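You operate a simulated robot arm through the tools that you are given. There is no shell and no other tool.

You run a simulated robot arm. Do the job below in one go: nothing can be reset, and whatever is moved stays where it is left.

## Task
Serve the snack named on the fridge card on the blue plate, the yellow sweet beside it.
Fine: shut the sweet box again; leave the other snacks, and the cream sweet in its box. Set down upright: yellow sweet.
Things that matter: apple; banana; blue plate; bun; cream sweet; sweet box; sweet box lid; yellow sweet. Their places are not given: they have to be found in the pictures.

It is judged by the outcome, as a careful person would: the job done as asked, and still so three seconds after it is handed in. It fails if anything else is knocked over, pushed out of place, dropped, spilled or broken.

## Robot
A 7-joint arm with a three-finger gripper, fixed in place. Base frame: the origin is on the floor under the middle of its stand, x ahead of it, y to its left, z up; the work surface is at about z = 750. Units: mm, rad, N and s.
It reaches about 1342 mm from its shoulder. Its first joint turns from -2.897 to 2.897 rad. Payload 2.69 kg.
The tool frame sits at the grasp point between the pads (the TCP): z along the fingers, y along the line on which they close. The tips reach 30 mm beyond it. The gripper opens to 128 mm; its body begins 117 mm behind the TCP.
Orientation is that of the tool frame in the base frame, as a unit quaternion [w, x, y, z]. With the fingers straight down and closing along the base's y, the tool's x points along the base's -x, its y along +y and its z along -z.

## Interface
- The arm moves only by the tool drive_tool. Its argument "rows" is a list that holds one entry, the list of rows, each a list of 7 numbers: the shift along the tool's x, y, z in units of 400 mm (1.0 is 400 mm), then the turn, a rotation vector about the tool's x, y, z in units of 120 degrees (1.0 is 120 degrees), then the finger opening in mm, from 0 to 128. In form: [[[dx, dy, dz, ax, ay, az, gripper], ...]]. A call has 1 to 20 rows; each row is the pose to reach, as a shift and turn from the pose commanded when the call began, along the tool's axes at that moment. A call with a number of a shift or a turn outside -1 to 1 is refused whole. Rows are played at 5 a second. More than 50 mm and 0.15 rad between two rows, or a gripper value outside its range, and nothing of the call is played. A pose out of reach is approached as far as the arm can. The call stops where the force on the tool passes 40 N (or 10 N more than at its start, if that is more) or the arm is blocked; 0.2 s more then pass. Each finger travels about 127 mm/s and halts on what it meets, pressing with about 36 N; the grip force reading is that of the motor and also rises with nothing between the fingers. The clock runs only during rows and for 0.2 s after the last one: add rows that repeat a pose to give the fingers time. It gives the time, the measured TCP pose, the force on the tool (base axes), the opening and the grip force at its end, in the units of the frame above (readings bear some noise), with the torque about the TCP (base axes, N m) and any sound that the robot's microphone picked up.
- Cameras (640 x 400 px; columns grow to the right, rows downward): "scene" is fixed at [217.7, 649.2, 1485]; the picture's right is [-0.54, -0.84, 0.00], its down [-0.60, 0.38, -0.71] and it looks along [0.59, -0.38, -0.71] (base axes); focal length 347 px, centre (320, 200). "wrist" rides on the gripper at [58, 54, -131] in the tool frame; the picture's right is [-0.68, 0.74, 0.00], its down [-0.62, -0.57, -0.55] and it looks along [-0.40, -0.37, 0.84] (tool axes); focal length 234 px, centre (320, 200).
- grab_frame(camera): a new picture of that camera. The clock stands still meanwhile.
- raise_lower(by): moves the trunk up (or, below 0, down) by that many mm; the arm rides with it, the base frame stays. It gives what a move gives, with no picture.
- measure_at(camera, pixels): for up to 12 pixels [column, row] of the newest picture of that camera ("zoom" is the newest enlarged one), the place [x, y, z] in the base frame of the surface seen there, good to about 3 mm. The clock stands still meanwhile.
- close_up(camera, box): a new picture of the part [left, top, right, bottom] of that camera's present view, enlarged. The clock stands still meanwhile.
- job_done(): hands the job in; it is judged then, once.

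Leave the gripper open and the arm clear of the work at the hand-in unless told otherwise.

The tools are called after "Request:" as a command line: name --argument value ..., lists and objects as JSON in quotes. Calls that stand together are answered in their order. drive_tool: Moves the arm, as the interface text tells. Its arguments: {"type":"object","properties":{"rows":{"type":"array"}},"required":["rows"]} The other tools are called the same way: raise_lower (by) moves the trunk up or down; grab_frame (camera) takes a picture; measure_at (camera, pixels) gives the place of the surface under pixels of a picture; close_up (camera, box) takes an enlarged picture of a part of a camera's view; job_done () hands the job in.

At the start:

```text
time_s: 0.0
tool_pos: [637.7, 414.9, 1054.4]
orientation: [-0.001, 0.0, 1.0, 0.0]
ft_force: [0.5, -0.3, 0.2]
ft_torque: [0.0, -0.04, 0.03]
gripper_width: 127.8
grasp_force: 0.0
trunk travel left (down, up): [-150.0, 200.0]
```

scene: 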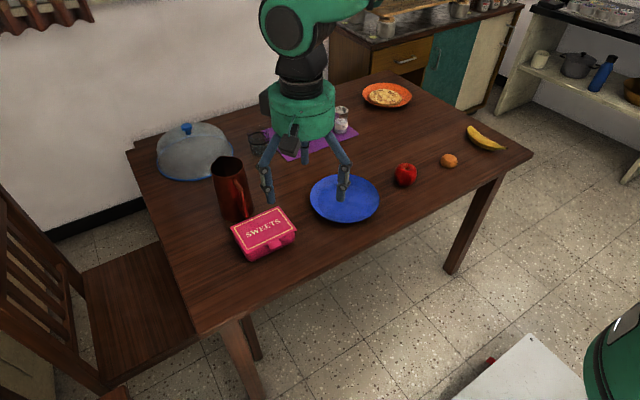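
wrist: 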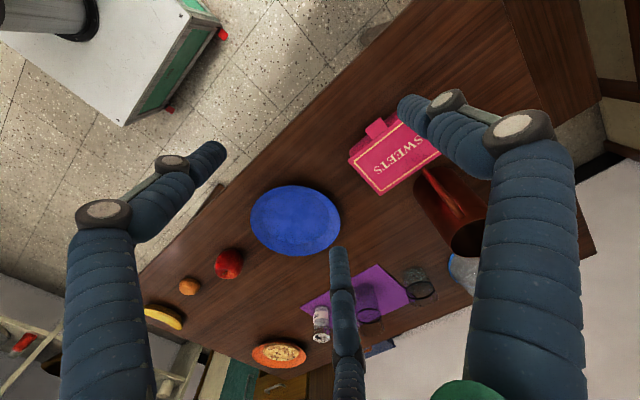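

I see the table with the sweet box at about (263,233), the blue plate at (344,199), the apple at (405,175), what may be the bun at (449,160) and the banana at (485,138). I don't see the fridge card yet, so I'll take fresh pictures and enlarge a few areas to look for it.

Request:
close_up --camera "scene" --box '[320, 0, 640, 200]'

Request:
close_up --camera "scene" --box '[400, 240, 640, 400]'

Request:
close_up --camera "wrist" --box '[0, 0, 320, 200]'

Request:
close_up --camera "wrist" --box '[0, 200, 320, 400]'

Request:
close_up --camera "scene" --box '[120, 100, 360, 280]'

```text
2.00 times, centred on (480, 100) of scene
```

zoom: 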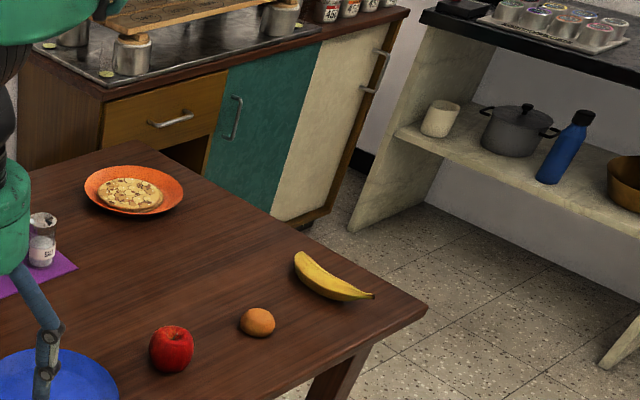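

```text
2.50 times, centred on (520, 320) of scene
```

zoom: 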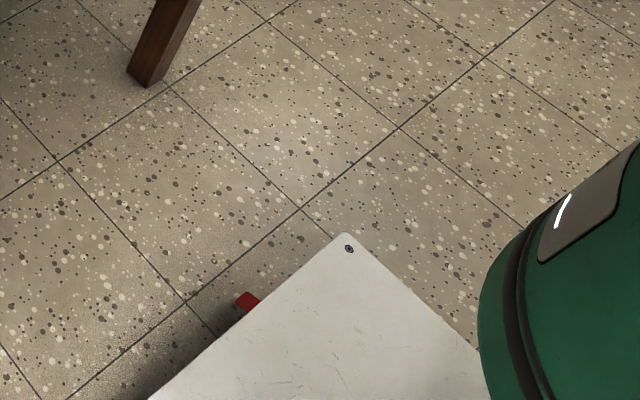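

```text
2.00 times, centred on (160, 100) of wrist
```

zoom: 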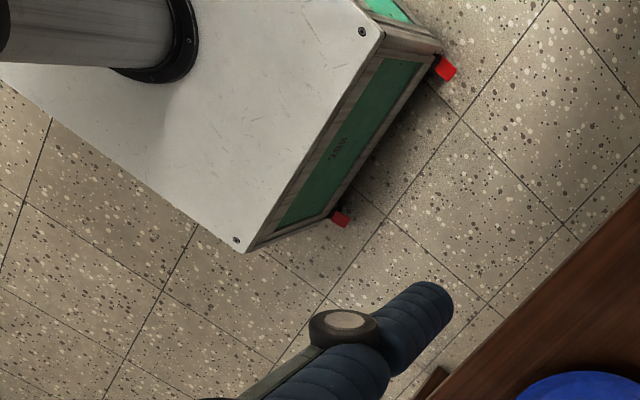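

```text
2.00 times, centred on (160, 300) of wrist
```

zoom: 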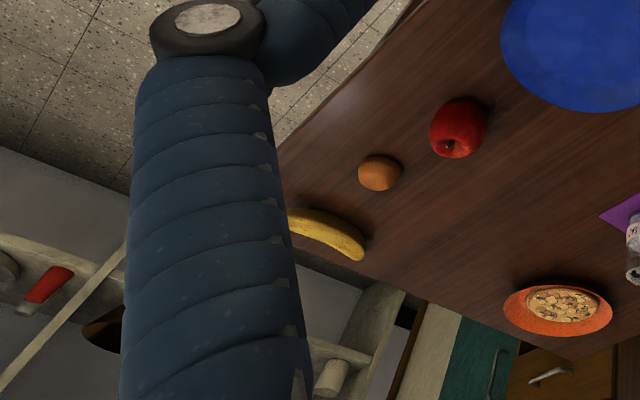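

```text
2.22 times, centred on (240, 190) of scene
```

zoom: 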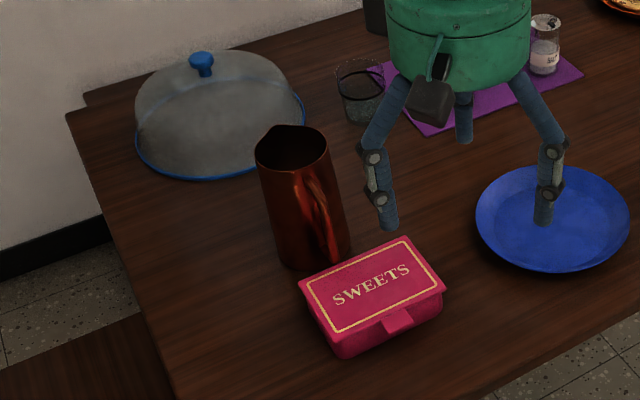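

There's no fridge or card in view yet. Next I'll measure the places of the things on the table and the surroundings, so I can plan a safe look around with the wrist camera.

Request:
grab_frame --camera "scene"

Request:
measure_at --camera "scene" --pixels '[[263, 230], [344, 210], [405, 172], [449, 160], [485, 138], [230, 170], [190, 145], [387, 96], [130, 155], [532, 152], [200, 335], [405, 62]]'

Request:
measure_at --camera "scene" --pixels '[[60, 60], [20, 20], [620, 80], [460, 60], [380, 30], [240, 20], [560, 250], [530, 5], [637, 20], [30, 370], [110, 300], [300, 370]]'

```text
taken
```

scene: 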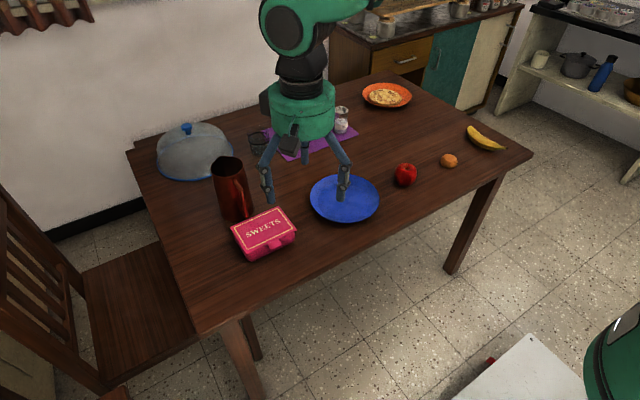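

```text
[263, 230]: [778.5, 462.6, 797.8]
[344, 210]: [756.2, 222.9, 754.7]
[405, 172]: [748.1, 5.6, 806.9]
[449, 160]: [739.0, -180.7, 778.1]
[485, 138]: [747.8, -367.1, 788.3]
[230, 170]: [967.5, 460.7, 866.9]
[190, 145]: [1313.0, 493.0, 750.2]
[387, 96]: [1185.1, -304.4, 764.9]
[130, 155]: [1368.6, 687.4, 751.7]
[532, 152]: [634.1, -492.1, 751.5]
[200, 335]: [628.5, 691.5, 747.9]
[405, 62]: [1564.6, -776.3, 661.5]
```

```text
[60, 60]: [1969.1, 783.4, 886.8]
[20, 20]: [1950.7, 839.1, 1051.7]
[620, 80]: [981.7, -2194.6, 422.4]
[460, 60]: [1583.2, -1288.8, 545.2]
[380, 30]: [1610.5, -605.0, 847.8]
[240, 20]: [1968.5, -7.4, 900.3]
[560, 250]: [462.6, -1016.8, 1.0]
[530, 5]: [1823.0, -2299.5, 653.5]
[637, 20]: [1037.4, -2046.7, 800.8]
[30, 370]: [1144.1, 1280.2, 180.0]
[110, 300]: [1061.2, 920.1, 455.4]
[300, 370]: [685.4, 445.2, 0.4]
```

The table runs x 630–1370 and y −492 to 690. Something pale stands at the bottom left, around (25,370). I'll enlarge that corner and the top edge of the scene picture.

Request:
close_up --camera "scene" --box '[0, 280, 192, 400]'

Request:
close_up --camera "wrist" --box '[440, 0, 640, 200]'

Request:
close_up --camera "scene" --box '[360, 0, 552, 120]'

```text
3.33 times, centred on (96, 340) of scene
```

zoom: 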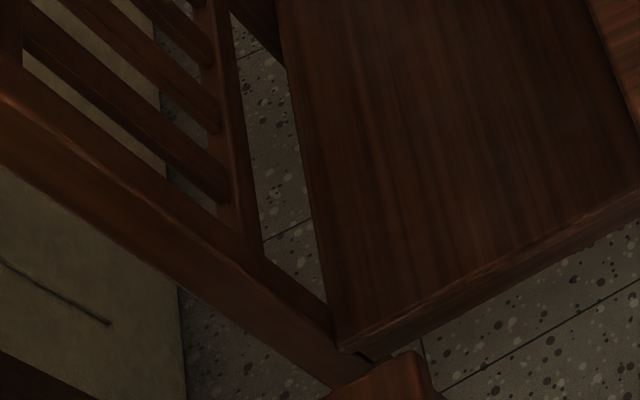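

```text
2.00 times, centred on (540, 100) of wrist
```

zoom: 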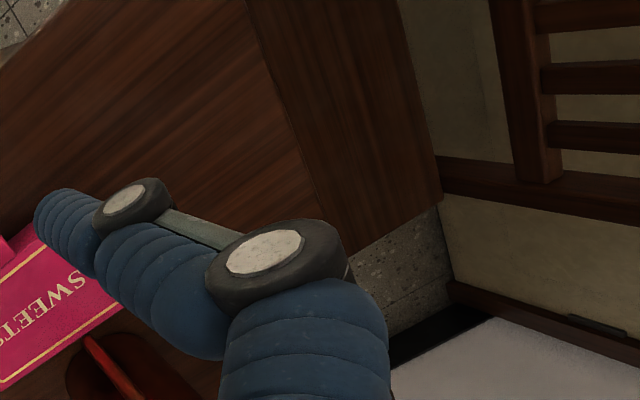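

```text
3.33 times, centred on (456, 60) of scene
```

zoom: 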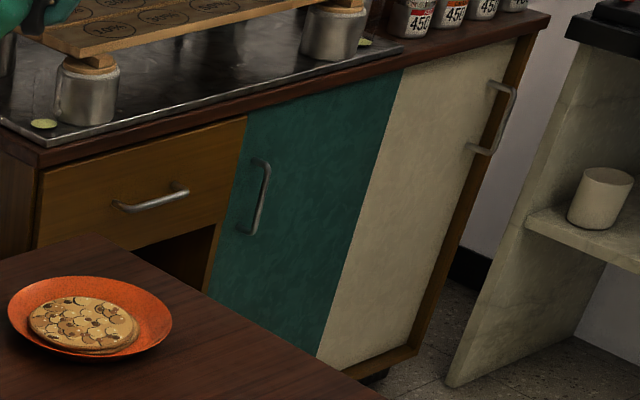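

There's a cream front behind the chair at about y=1280, which could be the fridge. I'll measure it in the wrist picture at (620,60), (600,160) and nearby points.

Request:
grab_frame --camera "wrist"

Request:
measure_at --camera "wrist" --pixels '[[630, 20], [620, 60], [630, 120], [600, 120], [620, 180], [635, 160], [580, 10], [630, 300], [540, 20]]'

```text
taken
```

wrist: 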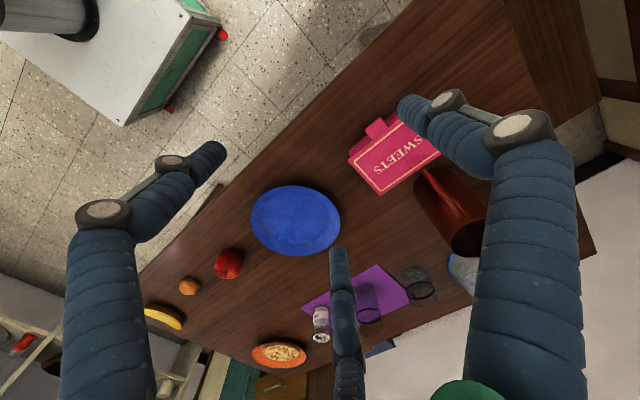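

```text
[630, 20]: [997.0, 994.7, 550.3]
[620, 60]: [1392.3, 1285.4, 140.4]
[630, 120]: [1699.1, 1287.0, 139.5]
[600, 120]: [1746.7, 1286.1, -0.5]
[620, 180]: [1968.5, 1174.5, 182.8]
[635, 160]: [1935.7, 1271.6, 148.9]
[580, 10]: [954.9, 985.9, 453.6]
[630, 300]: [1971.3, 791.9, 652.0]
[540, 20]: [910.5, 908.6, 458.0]
```

A long unit has its front at y≈1285, to the robot's left. I'll turn the gripper 90° about its x axis in place so the wrist camera looks toward +y. The TCP stays at z=1054, well above everything on the table.

Request:
drive_tool --rows '[[[0, 0, 0, -0.0625, 0, 0, 128], [0, 0, 0, -0.125, 0, 0, 128], [0, 0, 0, -0.1875, 0, 0, 128], [0, 0, 0, -0.25, 0, 0, 128], [0, 0, 0, -0.3125, 0, 0, 128], [0, 0, 0, -0.375, 0, 0, 128], [0, 0, 0, -0.4375, 0, 0, 128], [0, 0, 0, -0.5, 0, 0, 128], [0, 0, 0, -0.5625, 0, 0, 128], [0, 0, 0, -0.625, 0, 0, 128], [0, 0, 0, -0.6875, 0, 0, 128], [0, 0, 0, -0.75, 0, 0, 128], [0, 0, 0, -0.75, 0, 0, 128]]]'

Request:
grab_frame --camera "wrist"

Request:
grab_frame --camera "scene"

```text
time_s: 2.8
tool_pos: [639.3, 415.4, 1054.5]
orientation: [0.0, -0.001, 0.706, 0.708]
ft_force: [0.5, 0.4, -0.2]
ft_torque: [0.03, -0.01, 0.03]
gripper_width: 127.9
grasp_force: 0.0
trunk travel left (down, up): [-150.0, 200.0]
```

```text
taken
```

wrist: 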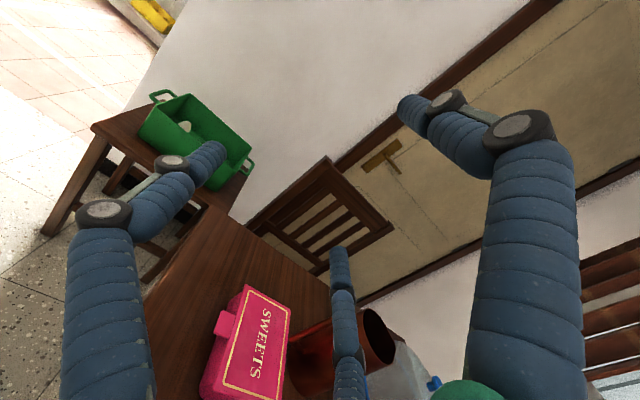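

```text
taken
```

scene: 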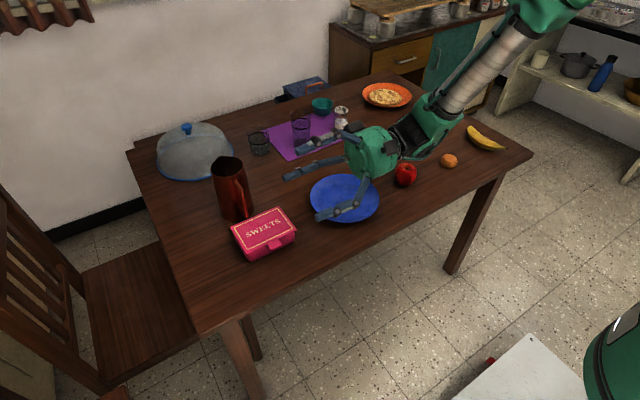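

That cream front turns out to be a door in the wall, not a fridge. There's more room toward −x, so I'll enlarge the top left of the wrist picture and measure distances there.

Request:
close_up --camera "wrist" --box '[0, 0, 240, 150]'

Request:
measure_at --camera "wrist" --pixels '[[150, 15], [20, 30], [200, 60], [190, 130], [110, 130], [20, 200], [75, 15], [400, 60], [320, 200], [600, 30], [600, 260]]'

```text
2.67 times, centred on (120, 75) of wrist
```

zoom: 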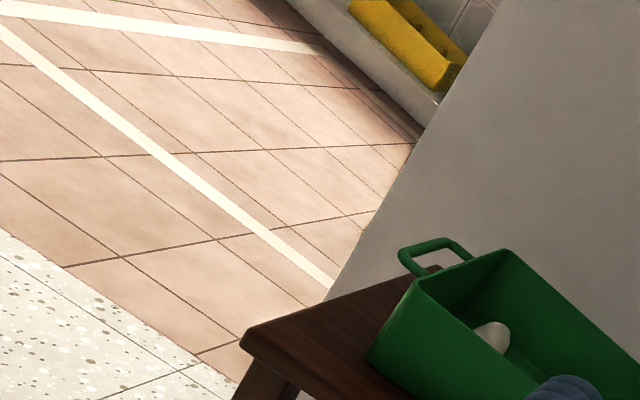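

```text
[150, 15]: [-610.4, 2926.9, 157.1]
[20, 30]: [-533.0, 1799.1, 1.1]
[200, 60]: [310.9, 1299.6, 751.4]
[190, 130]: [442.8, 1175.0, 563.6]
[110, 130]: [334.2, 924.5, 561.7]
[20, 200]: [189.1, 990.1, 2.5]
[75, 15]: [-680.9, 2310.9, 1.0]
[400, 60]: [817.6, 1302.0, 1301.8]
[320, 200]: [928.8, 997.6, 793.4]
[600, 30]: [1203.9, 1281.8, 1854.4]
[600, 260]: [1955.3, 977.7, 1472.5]
```

The left side opens into another room and shows no fridge. I'll swing the gripper back past vertical so the wrist camera looks toward −y. I'm doing 120° first and then another 30°.

Request:
drive_tool --rows '[[[0, 0, 0, 0.0625, 0, 0, 128], [0, 0, 0, 0.125, 0, 0, 128], [0, 0, 0, 0.1875, 0, 0, 128], [0, 0, 0, 0.25, 0, 0, 128], [0, 0, 0, 0.3125, 0, 0, 128], [0, 0, 0, 0.375, 0, 0, 128], [0, 0, 0, 0.4375, 0, 0, 128], [0, 0, 0, 0.5, 0, 0, 128], [0, 0, 0, 0.5625, 0, 0, 128], [0, 0, 0, 0.625, 0, 0, 128], [0, 0, 0, 0.6875, 0, 0, 128], [0, 0, 0, 0.75, 0, 0, 128], [0, 0, 0, 0.8125, 0, 0, 128], [0, 0, 0, 0.875, 0, 0, 128], [0, 0, 0, 0.9375, 0, 0, 128], [0, 0, 0, 1.0, 0, 0, 128], [0, 0, 0, 1.0, 0, 0, 128]]]'

Request:
grab_frame --camera "wrist"

Request:
grab_frame --camera "scene"

```text
time_s: 6.4
tool_pos: [636.9, 415.0, 1054.5]
orientation: [0.0, -0.001, 0.966, -0.26]
ft_force: [-1.0, 1.0, -0.2]
ft_torque: [-0.12, 0.02, 0.0]
gripper_width: 127.7
grasp_force: 0.0
trunk travel left (down, up): [-150.0, 200.0]
```

```text
taken
```

wrist: 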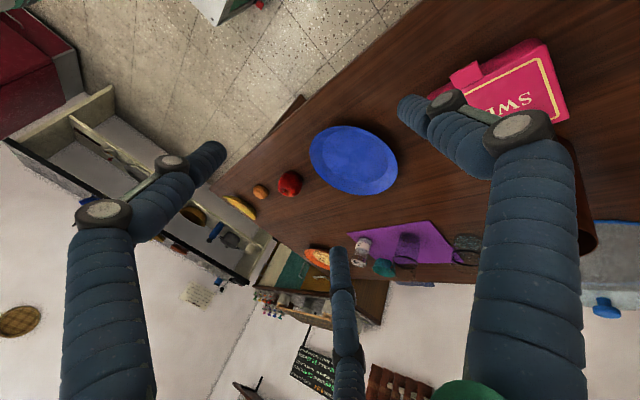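

```text
taken
```

scene: 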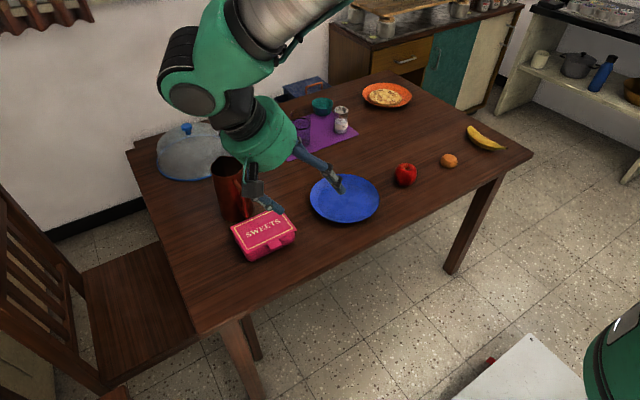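

A dark red cabinet, likely the fridge, shows at (40,70) on the −y side. There's also a note at (200,292) and a chalkboard at (312,370). I'll enlarge these and measure them.

Request:
close_up --camera "wrist" --box '[0, 0, 160, 150]'

Request:
close_up --camera "wrist" --box '[160, 270, 240, 320]'

Request:
close_up --camera "wrist" --box '[260, 320, 360, 400]'

Request:
measure_at --camera "wrist" --pixels '[[30, 50], [60, 70], [10, 110], [5, 20], [70, 80], [200, 292], [312, 370], [20, 320], [55, 45], [40, 120]]'

```text
2.67 times, centred on (80, 75) of wrist
```

zoom: 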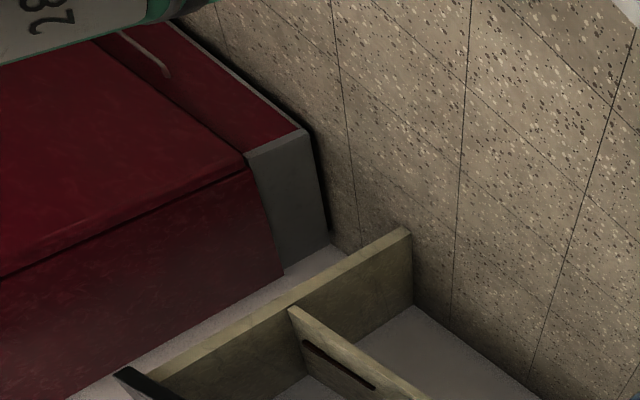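

```text
8.00 times, centred on (200, 295) of wrist
```

zoom: 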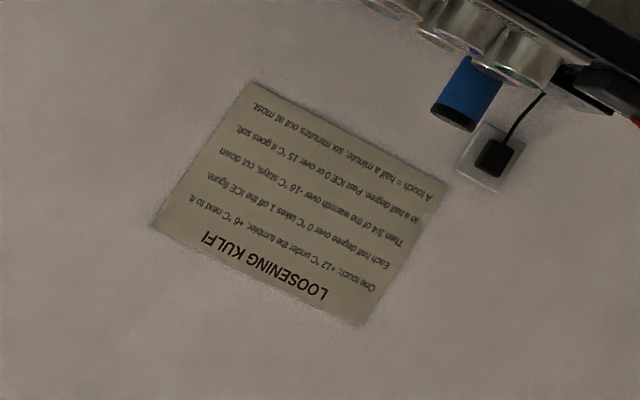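

```text
5.00 times, centred on (310, 360) of wrist
```

zoom: 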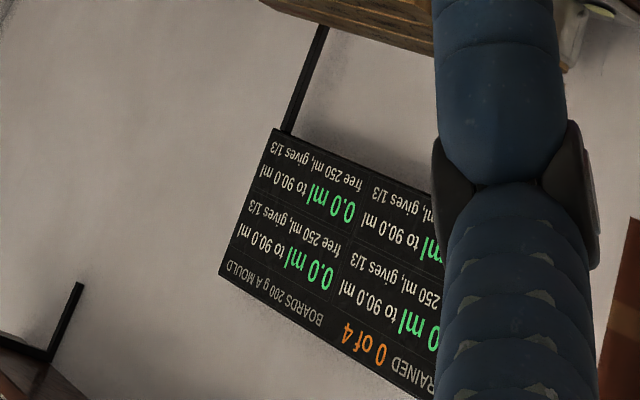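

```text
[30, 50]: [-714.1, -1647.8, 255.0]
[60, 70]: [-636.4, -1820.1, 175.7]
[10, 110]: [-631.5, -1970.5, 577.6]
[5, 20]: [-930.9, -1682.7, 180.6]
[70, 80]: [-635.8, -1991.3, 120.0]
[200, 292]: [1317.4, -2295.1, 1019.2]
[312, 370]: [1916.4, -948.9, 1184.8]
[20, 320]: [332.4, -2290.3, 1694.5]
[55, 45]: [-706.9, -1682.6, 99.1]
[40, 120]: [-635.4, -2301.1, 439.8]
```

The wall note and the chalkboard are about other things. The red fridge stands at about x −640 and below, y −1650, z 0 and up, behind and to the right of the robot. I'll swing the arm clockwise about its base at this height, 28° per call, to point the camera at the fridge.

Request:
drive_tool --rows '[[[-0.061, -0.0869, 0.0502, 0, 0.01476, 0.02556, 128], [-0.1158, -0.1769, 0.1022, 0, 0.02951, 0.05112, 128], [-0.1639, -0.2696, 0.1556, 0, 0.04427, 0.07668, 128], [-0.2055, -0.365, 0.2107, 0, 0.05903, 0.10224, 128], [-0.2401, -0.4621, 0.2668, 0, 0.07379, 0.1278, 128], [-0.2678, -0.5609, 0.3239, 0, 0.08854, 0.15336, 128], [-0.2883, -0.661, 0.3817, 0, 0.1033, 0.17892, 128], [-0.3016, -0.7621, 0.44, 0, 0.11806, 0.20448, 128]]]'

Request:
grab_frame --camera "wrist"

```text
time_s: 8.2
tool_pos: [756.7, 63.6, 1055.6]
orientation: [-0.064, 0.237, 0.936, -0.251]
ft_force: [0.5, 0.1, 0.4]
ft_torque: [0.0, 0.03, -0.03]
gripper_width: 127.9
grasp_force: 0.1
trunk travel left (down, up): [-150.0, 200.0]
```

```text
taken
```

wrist: 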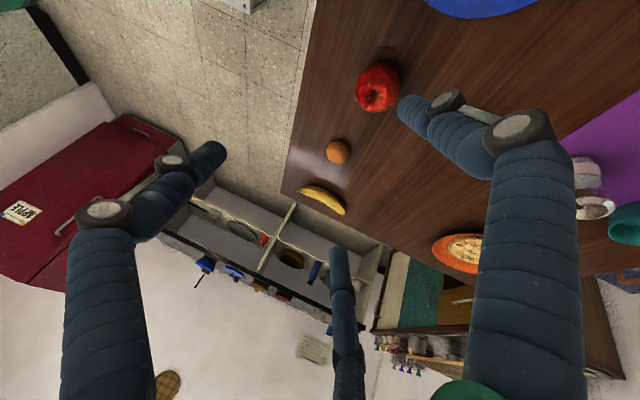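

The fridge front is now in view with a card on it at about (22,212). I'll enlarge the card.

Request:
close_up --camera "wrist" --box '[0, 190, 64, 235]'

Request:
close_up --camera "wrist" --box '[0, 90, 200, 290]'

```text
8.89 times, centred on (32, 212) of wrist
```

zoom: 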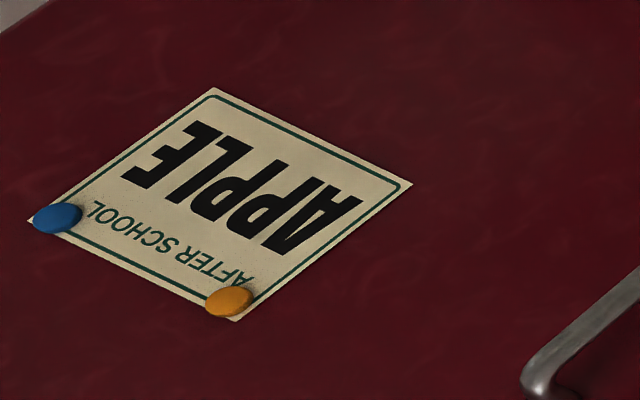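

```text
2.00 times, centred on (100, 190) of wrist
```

zoom: 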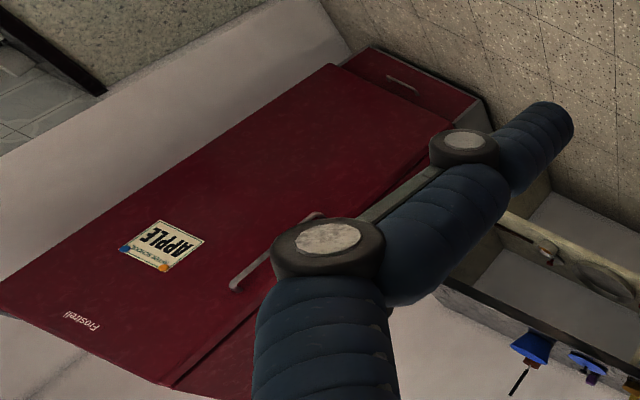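

The card reads "AFTER SCHOOL: APPLE", so the apple goes on the blue plate with the yellow sweet beside it. I'll tilt the gripper back 30° so the fingers point straight down, then look at the apple from above.

Request:
drive_tool --rows '[[[0, 0, 0, -0.0625, 0, 0, 128], [0, 0, 0, -0.125, 0, 0, 128], [0, 0, 0, -0.1875, 0, 0, 128], [0, 0, 0, -0.25, 0, 0, 128], [0, 0, 0, -0.25, 0, 0, 128]]]'

Request:
grab_frame --camera "wrist"

Request:
grab_frame --camera "scene"

```text
time_s: 9.4
tool_pos: [759.2, 63.3, 1054.6]
orientation: [0.0, 0.244, 0.97, 0.0]
ft_force: [0.3, -1.5, -0.1]
ft_torque: [0.01, -0.03, -0.01]
gripper_width: 128.1
grasp_force: 0.0
trunk travel left (down, up): [-150.0, 200.0]
```

```text
taken
```

wrist: 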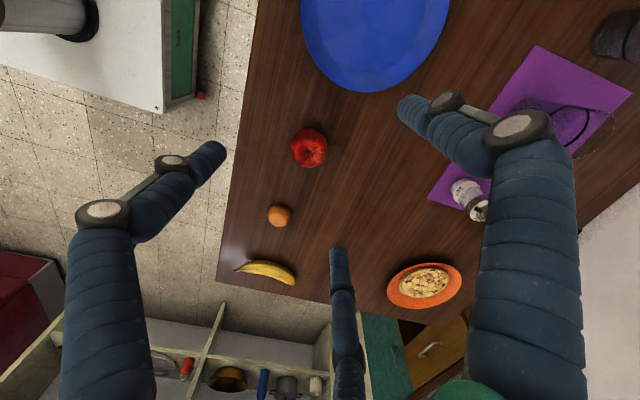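

```text
taken
```

scene: 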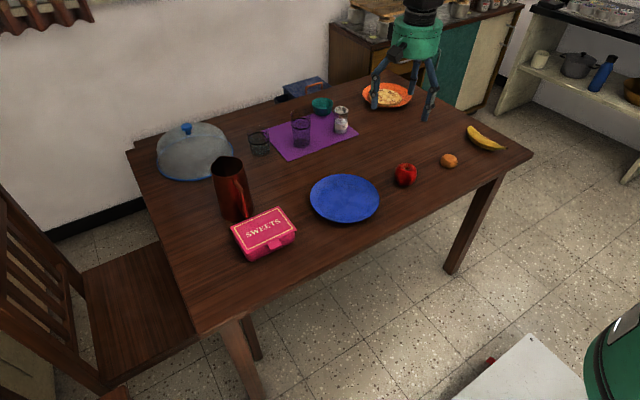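

The fingers point down and the workspace is clear. I'll close the gripper part way in the air, to 80 and then 40 mm, to see how the three fingers converge.

Request:
drive_tool --rows '[[[0, 0, 0, 0, 0, 0, 60], [0, 0, 0, 0, 0, 0, 60], [0, 0, 0, 0, 0, 0, 60], [0, 0, 0, 0, 0, 0, 60]]]'

Request:
grab_frame --camera "wrist"

Request:
drive_tool --rows '[[[0, 0, 0, 0, 0, 0, 10], [0, 0, 0, 0, 0, 0, 10], [0, 0, 0, 0, 0, 0, 10], [0, 0, 0, 0, 0, 0, 10]]]'

Request:
grab_frame --camera "wrist"

Request:
grab_frame --camera "scene"

```text
time_s: 10.4
tool_pos: [758.5, 63.5, 1055.0]
orientation: [0.0, 0.245, 0.97, 0.0]
ft_force: [0.2, -0.8, 0.1]
ft_torque: [-0.03, 0.02, 0.01]
gripper_width: 60.2
grasp_force: 0.0
trunk travel left (down, up): [-150.0, 200.0]
```

```text
taken
```

wrist: 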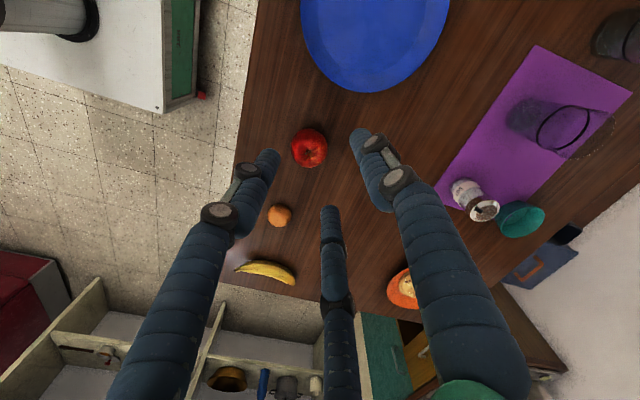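

```text
time_s: 11.4
tool_pos: [758.8, 64.2, 1054.2]
orientation: [0.001, 0.245, 0.97, -0.001]
ft_force: [-0.1, 0.4, -0.8]
ft_torque: [0.04, 0.01, -0.02]
gripper_width: 10.0
grasp_force: 0.0
trunk travel left (down, up): [-150.0, 200.0]
```

```text
taken
```

wrist: 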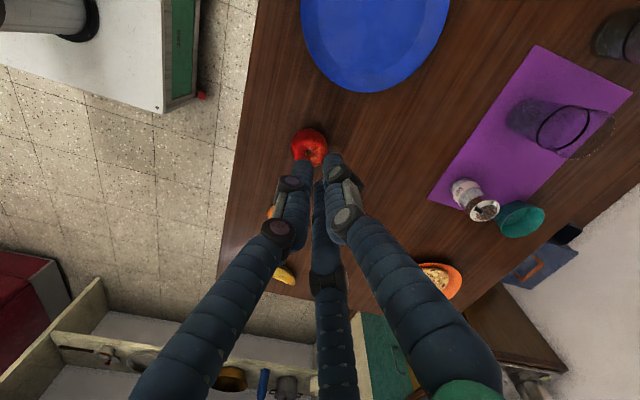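

```text
taken
```

scene: 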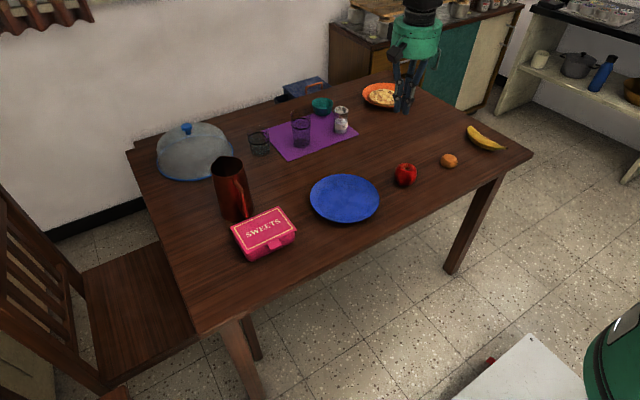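

The three fingers close radially toward the centre. Now I'll study the sweet box closely and measure its corners, tab and rim.

Request:
close_up --camera "scene" --box '[215, 195, 311, 267]'

Request:
close_up --camera "scene" --box '[300, 160, 428, 240]'

```text
5.56 times, centred on (263, 231) of scene
```

zoom: 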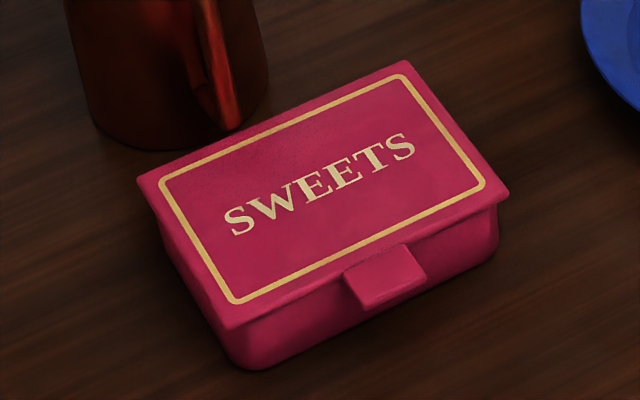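

```text
5.00 times, centred on (364, 200) of scene
```

zoom: 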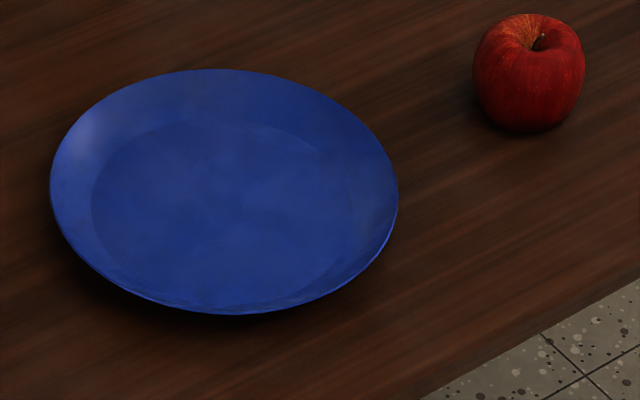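

I'll measure the plate rim, plate floor and apple in this zoom picture.

Request:
measure_at --camera "zoom" --pixels '[[55, 190], [395, 195], [210, 72], [230, 310], [230, 210], [120, 190], [330, 200], [528, 60], [478, 70], [582, 80], [530, 130], [540, 42]]'

Request:
close_up --camera "scene" --box '[215, 195, 311, 267]'

Request:
measure_at --camera "zoom" --pixels '[[142, 182], [408, 66], [505, 195], [228, 322], [395, 260], [360, 305], [425, 278], [375, 272], [250, 365], [495, 260], [450, 240], [320, 190]]'

```text
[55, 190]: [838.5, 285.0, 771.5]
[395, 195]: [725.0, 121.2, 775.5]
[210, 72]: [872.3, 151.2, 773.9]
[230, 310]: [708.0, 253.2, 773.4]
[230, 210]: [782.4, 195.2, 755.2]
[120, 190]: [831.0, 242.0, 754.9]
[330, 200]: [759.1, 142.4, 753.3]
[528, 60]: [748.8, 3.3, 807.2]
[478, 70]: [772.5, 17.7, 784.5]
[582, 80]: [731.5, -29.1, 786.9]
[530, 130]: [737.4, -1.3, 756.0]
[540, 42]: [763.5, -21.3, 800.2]
```

```text
5.56 times, centred on (263, 231) of scene
```

zoom: 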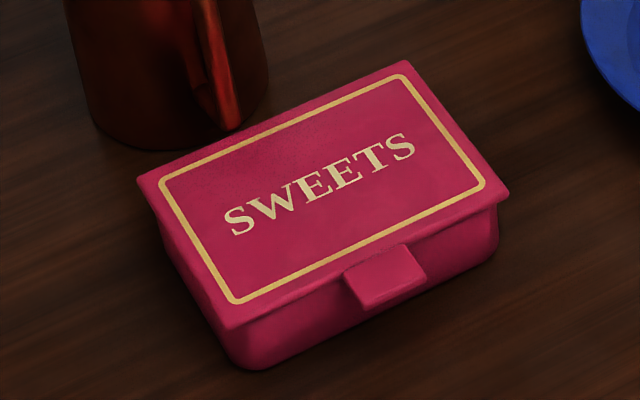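

```text
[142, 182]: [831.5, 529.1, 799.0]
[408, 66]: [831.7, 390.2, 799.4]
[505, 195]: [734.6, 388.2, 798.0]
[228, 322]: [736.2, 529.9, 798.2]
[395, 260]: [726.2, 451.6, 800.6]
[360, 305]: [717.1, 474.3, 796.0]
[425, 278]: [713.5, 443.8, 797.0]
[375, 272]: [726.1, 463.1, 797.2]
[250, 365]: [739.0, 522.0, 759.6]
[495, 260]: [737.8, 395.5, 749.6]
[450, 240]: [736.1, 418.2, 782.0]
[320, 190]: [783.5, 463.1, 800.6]
```

The box lid spans x 735–832 and y 388–530 with its top at z≈799. Its tab is at the front, x 714–735, y≈459, so the lid most likely hinges along the back edge. The plate is centred at about (786,203) with a flat floor of about 65 mm radius at z≈755. The apple is near (752,−6).

Apple first: I'll open the gripper, turn the tool square to the base and centre it over the apple, staying high.

Request:
drive_tool --rows '[[[-0.017, -0.04, 0, 0, 0, -0.059, 128], [-0.034, -0.08, 0, 0, 0, -0.118, 128], [-0.051, -0.12, 0, 0, 0, -0.177, 128], [-0.068, -0.1605, 0, 0, 0, -0.2361, 128], [-0.068, -0.1605, 0, 0, 0, -0.2361, 128]]]'

Request:
grab_frame --camera "wrist"

Request:
grab_frame --camera "scene"

```text
time_s: 12.6
tool_pos: [750.7, -6.8, 1055.1]
orientation: [0.0, -0.001, 1.0, 0.0]
ft_force: [-0.1, -0.6, -0.3]
ft_torque: [0.03, -0.01, 0.01]
gripper_width: 128.1
grasp_force: 0.2
trunk travel left (down, up): [-150.0, 200.0]
```

```text
taken
```

wrist: 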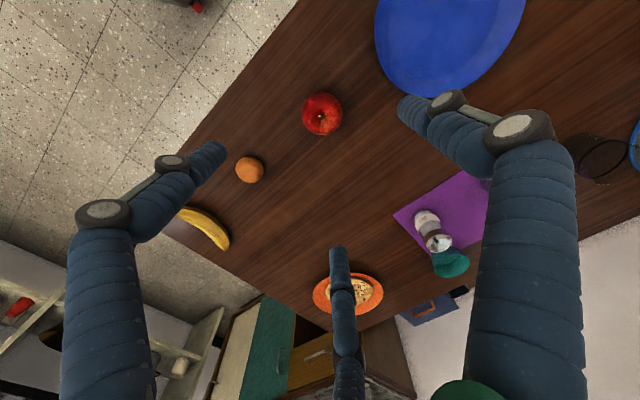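

```text
taken
```

scene: 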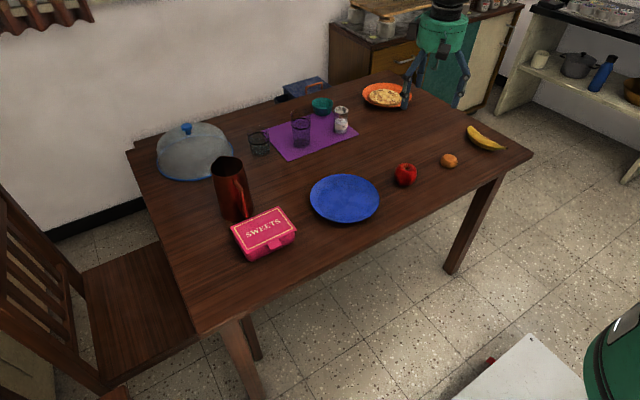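

The apple is centred at about (322,115) in the wrist picture. I'll measure its edges from here to refine its centre.

Request:
close_up --camera "wrist" --box '[282, 85, 362, 145]'

Request:
measure_at --camera "wrist" --pixels '[[304, 113], [341, 115], [322, 95], [320, 134], [322, 115], [335, 128], [309, 102], [309, 128], [335, 102]]'

```text
6.67 times, centred on (322, 115) of wrist
```

zoom: 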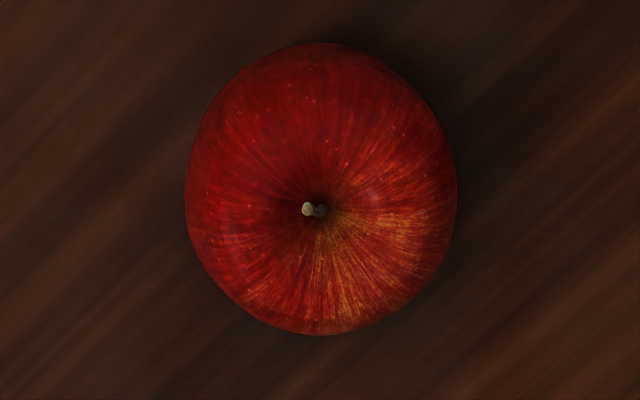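

```text
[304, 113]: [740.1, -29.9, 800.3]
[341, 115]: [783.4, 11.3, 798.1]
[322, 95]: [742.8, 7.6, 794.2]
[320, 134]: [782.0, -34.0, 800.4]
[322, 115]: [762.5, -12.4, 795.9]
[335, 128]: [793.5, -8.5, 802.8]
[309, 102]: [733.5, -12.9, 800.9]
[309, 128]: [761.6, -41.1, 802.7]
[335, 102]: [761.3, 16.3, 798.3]
```

The apple's centre from above is about (762,−12) and its diameter is about 68 mm. I'll centre over it and descend to TCP z=790, which keeps the tips 10 mm above the table, with the fingers fully open.

Request:
drive_tool --rows '[[[-0.028, -0.013, 0.0, 0, 0, 0, 128], [-0.028, -0.013, 0.11, 0, 0, 0, 128], [-0.028, -0.013, 0.22, 0, 0, 0, 128], [-0.028, -0.013, 0.33, 0, 0, 0, 128], [-0.028, -0.013, 0.44, 0, 0, 0, 128], [-0.028, -0.013, 0.55, 0, 0, 0, 128], [-0.028, -0.013, 0.62, 0, 0, 0, 128], [-0.028, -0.013, 0.6625, 0, 0, 0, 128], [-0.028, -0.013, 0.6625, 0, 0, 0, 128]]]'

Request:
grab_frame --camera "wrist"

Request:
grab_frame --camera "scene"

```text
time_s: 14.6
tool_pos: [763.1, -11.4, 790.1]
orientation: [0.0, 0.001, 1.0, 0.0]
ft_force: [-0.5, -0.3, 0.1]
ft_torque: [0.02, 0.03, -0.03]
gripper_width: 128.3
grasp_force: 0.1
trunk travel left (down, up): [-150.0, 200.0]
```

```text
taken
```

wrist: 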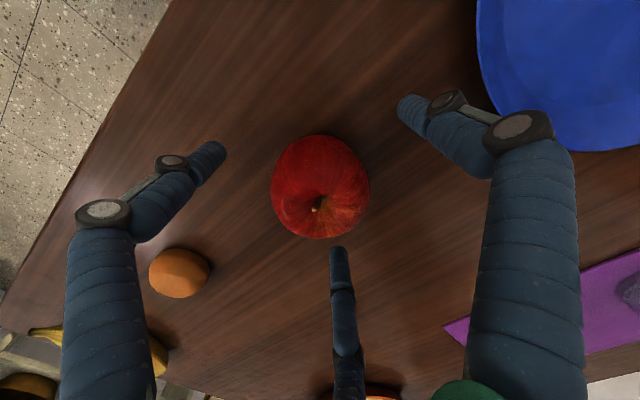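

```text
taken
```

scene: 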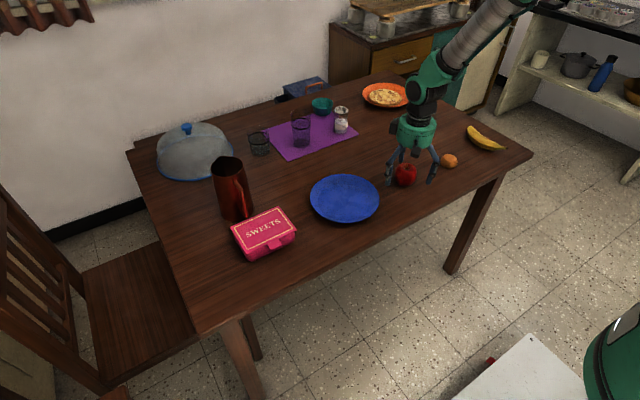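

The apple is centred between the fingers, and the TCP projects to about (319,192). I'll close the fingers on it.

Request:
drive_tool --rows '[[[0, 0, 0, 0, 0, 0, 90], [0, 0, 0, 0, 0, 0, 76], [0, 0, 0, 0, 0, 0, 66], [0, 0, 0, 0, 0, 0, 56], [0, 0, 0, 0, 0, 0, 50], [0, 0, 0, 0, 0, 0, 50]]]'

Request:
grab_frame --camera "wrist"

```text
time_s: 16.0
tool_pos: [761.8, -10.7, 791.2]
orientation: [0.0, 0.0, 1.0, 0.001]
ft_force: [0.7, 0.1, 2.3]
ft_torque: [-0.07, -0.07, 0.03]
gripper_width: 64.3
grasp_force: 35.5
trunk travel left (down, up): [-150.0, 200.0]
```

```text
taken
```

wrist: 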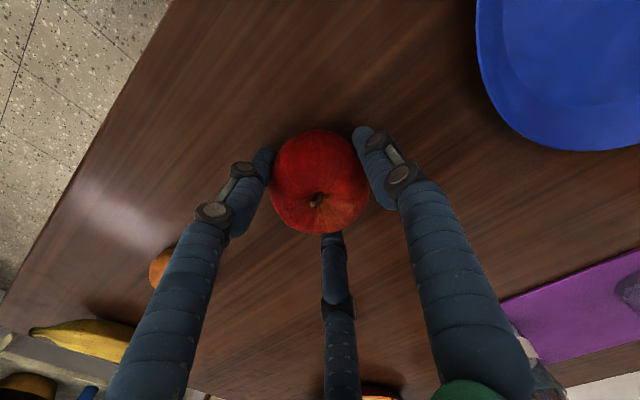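

The apple is gripped at 64 mm with 35 N. I'll lift it straight up 100 mm.

Request:
drive_tool --rows '[[[0, 0, -0.025, 0, 0, 0, 50], [0, 0, -0.075, 0, 0, 0, 50], [0, 0, -0.15, 0, 0, 0, 50], [0, 0, -0.25, 0, 0, 0, 50], [0, 0, -0.25, 0, 0, 0, 50]]]'

Request:
grab_frame --camera "wrist"

Request:
grab_frame --camera "scene"

```text
time_s: 17.2
tool_pos: [762.0, -10.9, 891.8]
orientation: [-0.001, 0.0, 1.0, 0.0]
ft_force: [0.1, 0.1, -1.2]
ft_torque: [0.04, -0.02, 0.0]
gripper_width: 64.2
grasp_force: 36.1
trunk travel left (down, up): [-150.0, 200.0]
```

```text
taken
```

wrist: 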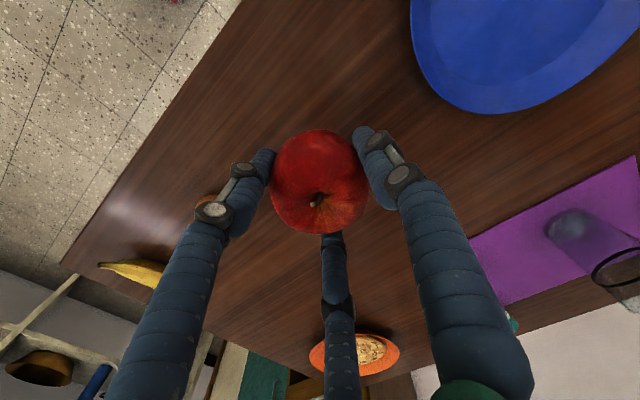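

```text
taken
```

scene: 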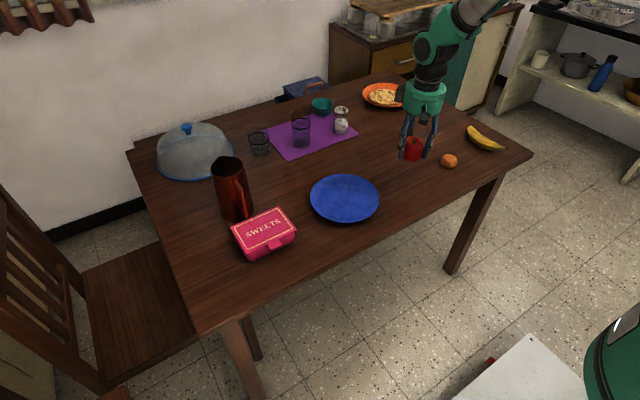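

The apple is held firmly. I'll carry it at this height to above the plate, toward (786,178), then re-check the plate from above.

Request:
drive_tool --rows '[[[-0.012, 0.095, 0, 0, 0, 0, 50], [-0.024, 0.19, 0, 0, 0, 0, 50], [-0.036, 0.285, 0, 0, 0, 0, 50], [-0.048, 0.38, 0, 0, 0, 0, 50], [-0.06, 0.4725, 0, 0, 0, 0, 50], [-0.06, 0.4725, 0, 0, 0, 0, 50]]]'

Request:
grab_frame --camera "wrist"

Request:
grab_frame --camera "scene"

```text
time_s: 18.6
tool_pos: [787.1, 178.1, 889.5]
orientation: [0.0, 0.0, 1.0, 0.0]
ft_force: [-0.4, 0.6, -1.2]
ft_torque: [-0.05, 0.01, -0.03]
gripper_width: 64.3
grasp_force: 36.5
trunk travel left (down, up): [-150.0, 200.0]
```

```text
taken
```

wrist: 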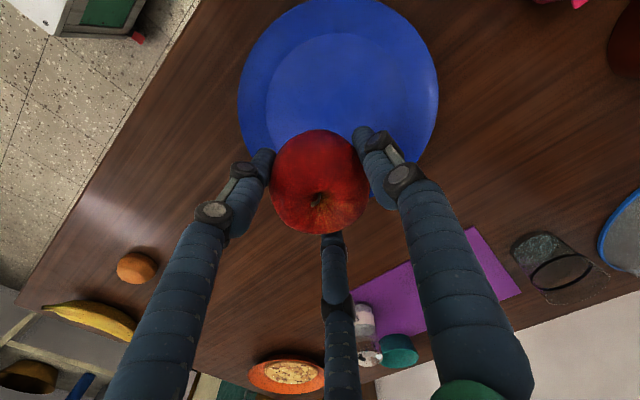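

```text
taken
```

scene: 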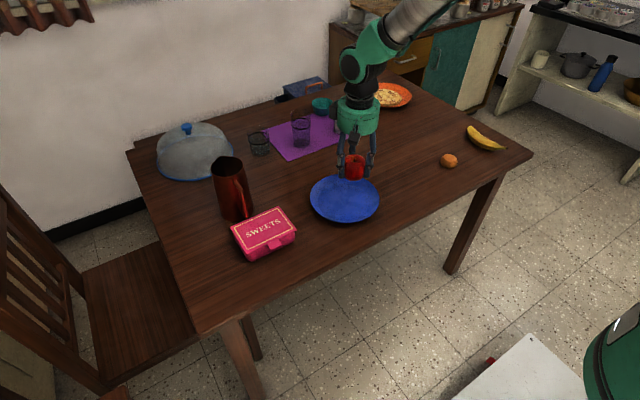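

The plate rim and floor are visible below the held apple. I'll measure the rim points at (242,90), (437,100) and (335,1), plus floor points, to confirm the plate's centre.

Request:
measure_at --camera "wrist" --pixels '[[241, 90], [437, 100], [335, 3], [400, 30], [270, 35], [250, 135], [425, 145], [330, 60], [270, 90], [405, 80], [330, 35], [350, 110]]'

```text
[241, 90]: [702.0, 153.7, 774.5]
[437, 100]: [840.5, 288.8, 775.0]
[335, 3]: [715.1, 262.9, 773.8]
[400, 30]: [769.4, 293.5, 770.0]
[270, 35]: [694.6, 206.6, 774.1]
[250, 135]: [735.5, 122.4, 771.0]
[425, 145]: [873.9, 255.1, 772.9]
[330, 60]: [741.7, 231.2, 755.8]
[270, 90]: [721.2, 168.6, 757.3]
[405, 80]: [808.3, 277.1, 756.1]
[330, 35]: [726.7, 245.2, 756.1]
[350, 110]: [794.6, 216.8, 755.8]
```

The plate centre is about (789,204) and its flat floor has a radius of about 75 mm at z≈756, so the apple at (787,178) is well within the flat. I'll lower it 93 mm, slowing at the end, and check the force.

Request:
drive_tool --rows '[[[0, 0, 0.08, 0, 0, 0, 50], [0, 0, 0.16, 0, 0, 0, 50], [0, 0, 0.2, 0, 0, 0, 50], [0, 0, 0.215, 0, 0, 0, 50], [0, 0, 0.225, 0, 0, 0, 50], [0, 0, 0.23, 0, 0, 0, 50], [0, 0, 0.2325, 0, 0, 0, 50], [0, 0, 0.2325, 0, 0, 0, 50]]]'

Request:
grab_frame --camera "wrist"

Request:
close_up --camera "scene" --box '[290, 130, 418, 230]'

```text
time_s: 20.4
tool_pos: [788.4, 179.0, 797.2]
orientation: [0.0, -0.001, 1.0, 0.0]
ft_force: [-0.3, 0.4, -1.4]
ft_torque: [-0.04, -0.01, 0.03]
gripper_width: 64.3
grasp_force: 36.1
trunk travel left (down, up): [-150.0, 200.0]
```

```text
taken
```

wrist: 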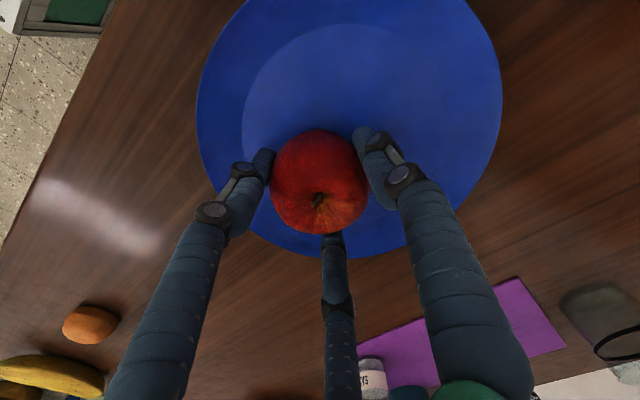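

```text
4.00 times, centred on (354, 180) of scene
```

zoom: 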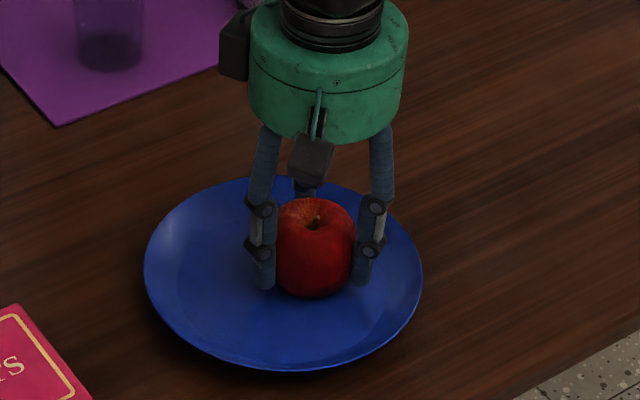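

The force still reads −1.4 N, so the apple is still hanging just above the plate. I'll lower it 2 mm more in small steps.

Request:
drive_tool --rows '[[[0, 0, 0.00125, 0, 0, 0, 50], [0, 0, 0.0025, 0, 0, 0, 50], [0, 0, 0.00375, 0, 0, 0, 50], [0, 0, 0.00375, 0, 0, 0, 50]]]'

```text
time_s: 21.4
tool_pos: [787.8, 176.5, 795.1]
orientation: [0.0, 0.0, 1.0, 0.0]
ft_force: [0.0, 0.1, -0.6]
ft_torque: [-0.01, 0.02, -0.05]
gripper_width: 64.1
grasp_force: 36.1
trunk travel left (down, up): [-150.0, 200.0]
```

The force is near zero and falling in size. I'll lower it 1 mm more.

Request:
drive_tool --rows '[[[0, 0, 0.00125, 0, 0, 0, 50], [0, 0, 0.0025, 0, 0, 0, 50], [0, 0, 0.0025, 0, 0, 0, 50]]]'

```text
time_s: 22.2
tool_pos: [786.6, 177.2, 796.3]
orientation: [0.0, -0.001, 1.0, 0.001]
ft_force: [-0.9, -3.2, 9.3]
ft_torque: [-0.35, 0.01, 0.02]
gripper_width: 64.1
grasp_force: 36.2
trunk travel left (down, up): [-150.0, 200.0]
```

Contact reads 9 N, so the apple is seated on the plate. I'll ease up by 0.5 mm, then open gradually to 88 mm.

Request:
drive_tool --rows '[[[0, 0, -0.00125, 0, 0, 0, 50], [0, 0, -0.00125, 0, 0, 0, 62], [0, 0, -0.00125, 0, 0, 0, 66], [0, 0, -0.00125, 0, 0, 0, 70], [0, 0, -0.00125, 0, 0, 0, 78], [0, 0, -0.00125, 0, 0, 0, 88], [0, 0, -0.00125, 0, 0, 0, 88]]]'

Request:
grab_frame --camera "wrist"

```text
time_s: 23.8
tool_pos: [787.2, 177.6, 795.6]
orientation: [0.0, 0.0, 1.0, 0.001]
ft_force: [-1.0, -0.7, 0.2]
ft_torque: [-0.03, 0.02, -0.01]
gripper_width: 88.1
grasp_force: 0.1
trunk travel left (down, up): [-150.0, 200.0]
```

```text
taken
```

wrist: 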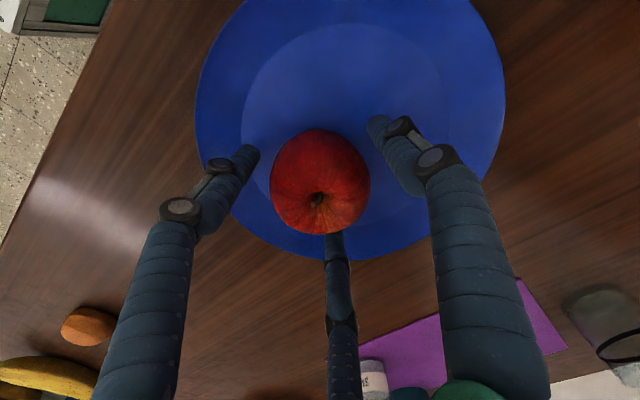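

The apple stands free on the plate. I'll raise the gripper straight up 240 mm.

Request:
drive_tool --rows '[[[0, 0, -0.05, 0, 0, 0, 88], [0, 0, -0.15, 0, 0, 0, 88], [0, 0, -0.26, 0, 0, 0, 88], [0, 0, -0.38, 0, 0, 0, 88], [0, 0, -0.5, 0, 0, 0, 88], [0, 0, -0.6, 0, 0, 0, 88], [0, 0, -0.6, 0, 0, 0, 88]]]'

Request:
grab_frame --camera "scene"

Request:
grab_frame --camera "wrist"

```text
time_s: 25.4
tool_pos: [787.6, 175.0, 1035.5]
orientation: [0.0, -0.001, 1.0, 0.0]
ft_force: [-1.0, 0.5, 0.8]
ft_torque: [0.01, -0.04, 0.01]
gripper_width: 88.2
grasp_force: 0.1
trunk travel left (down, up): [-150.0, 200.0]
```

```text
taken
```

scene: 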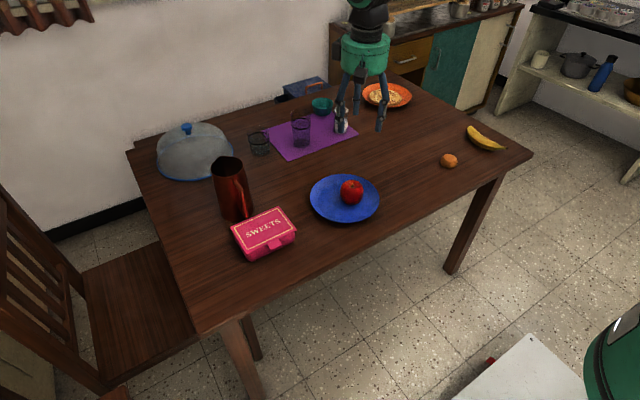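

```text
taken
```

wrist: 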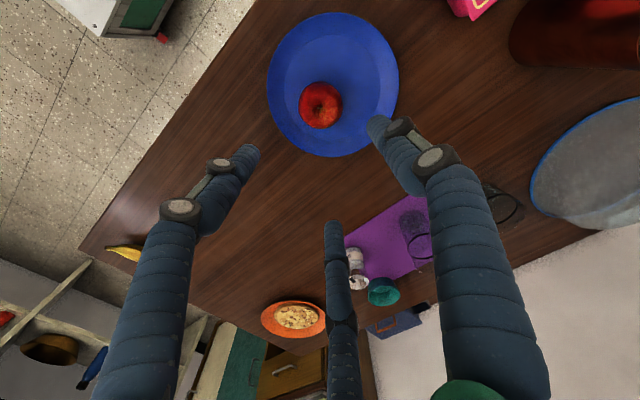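

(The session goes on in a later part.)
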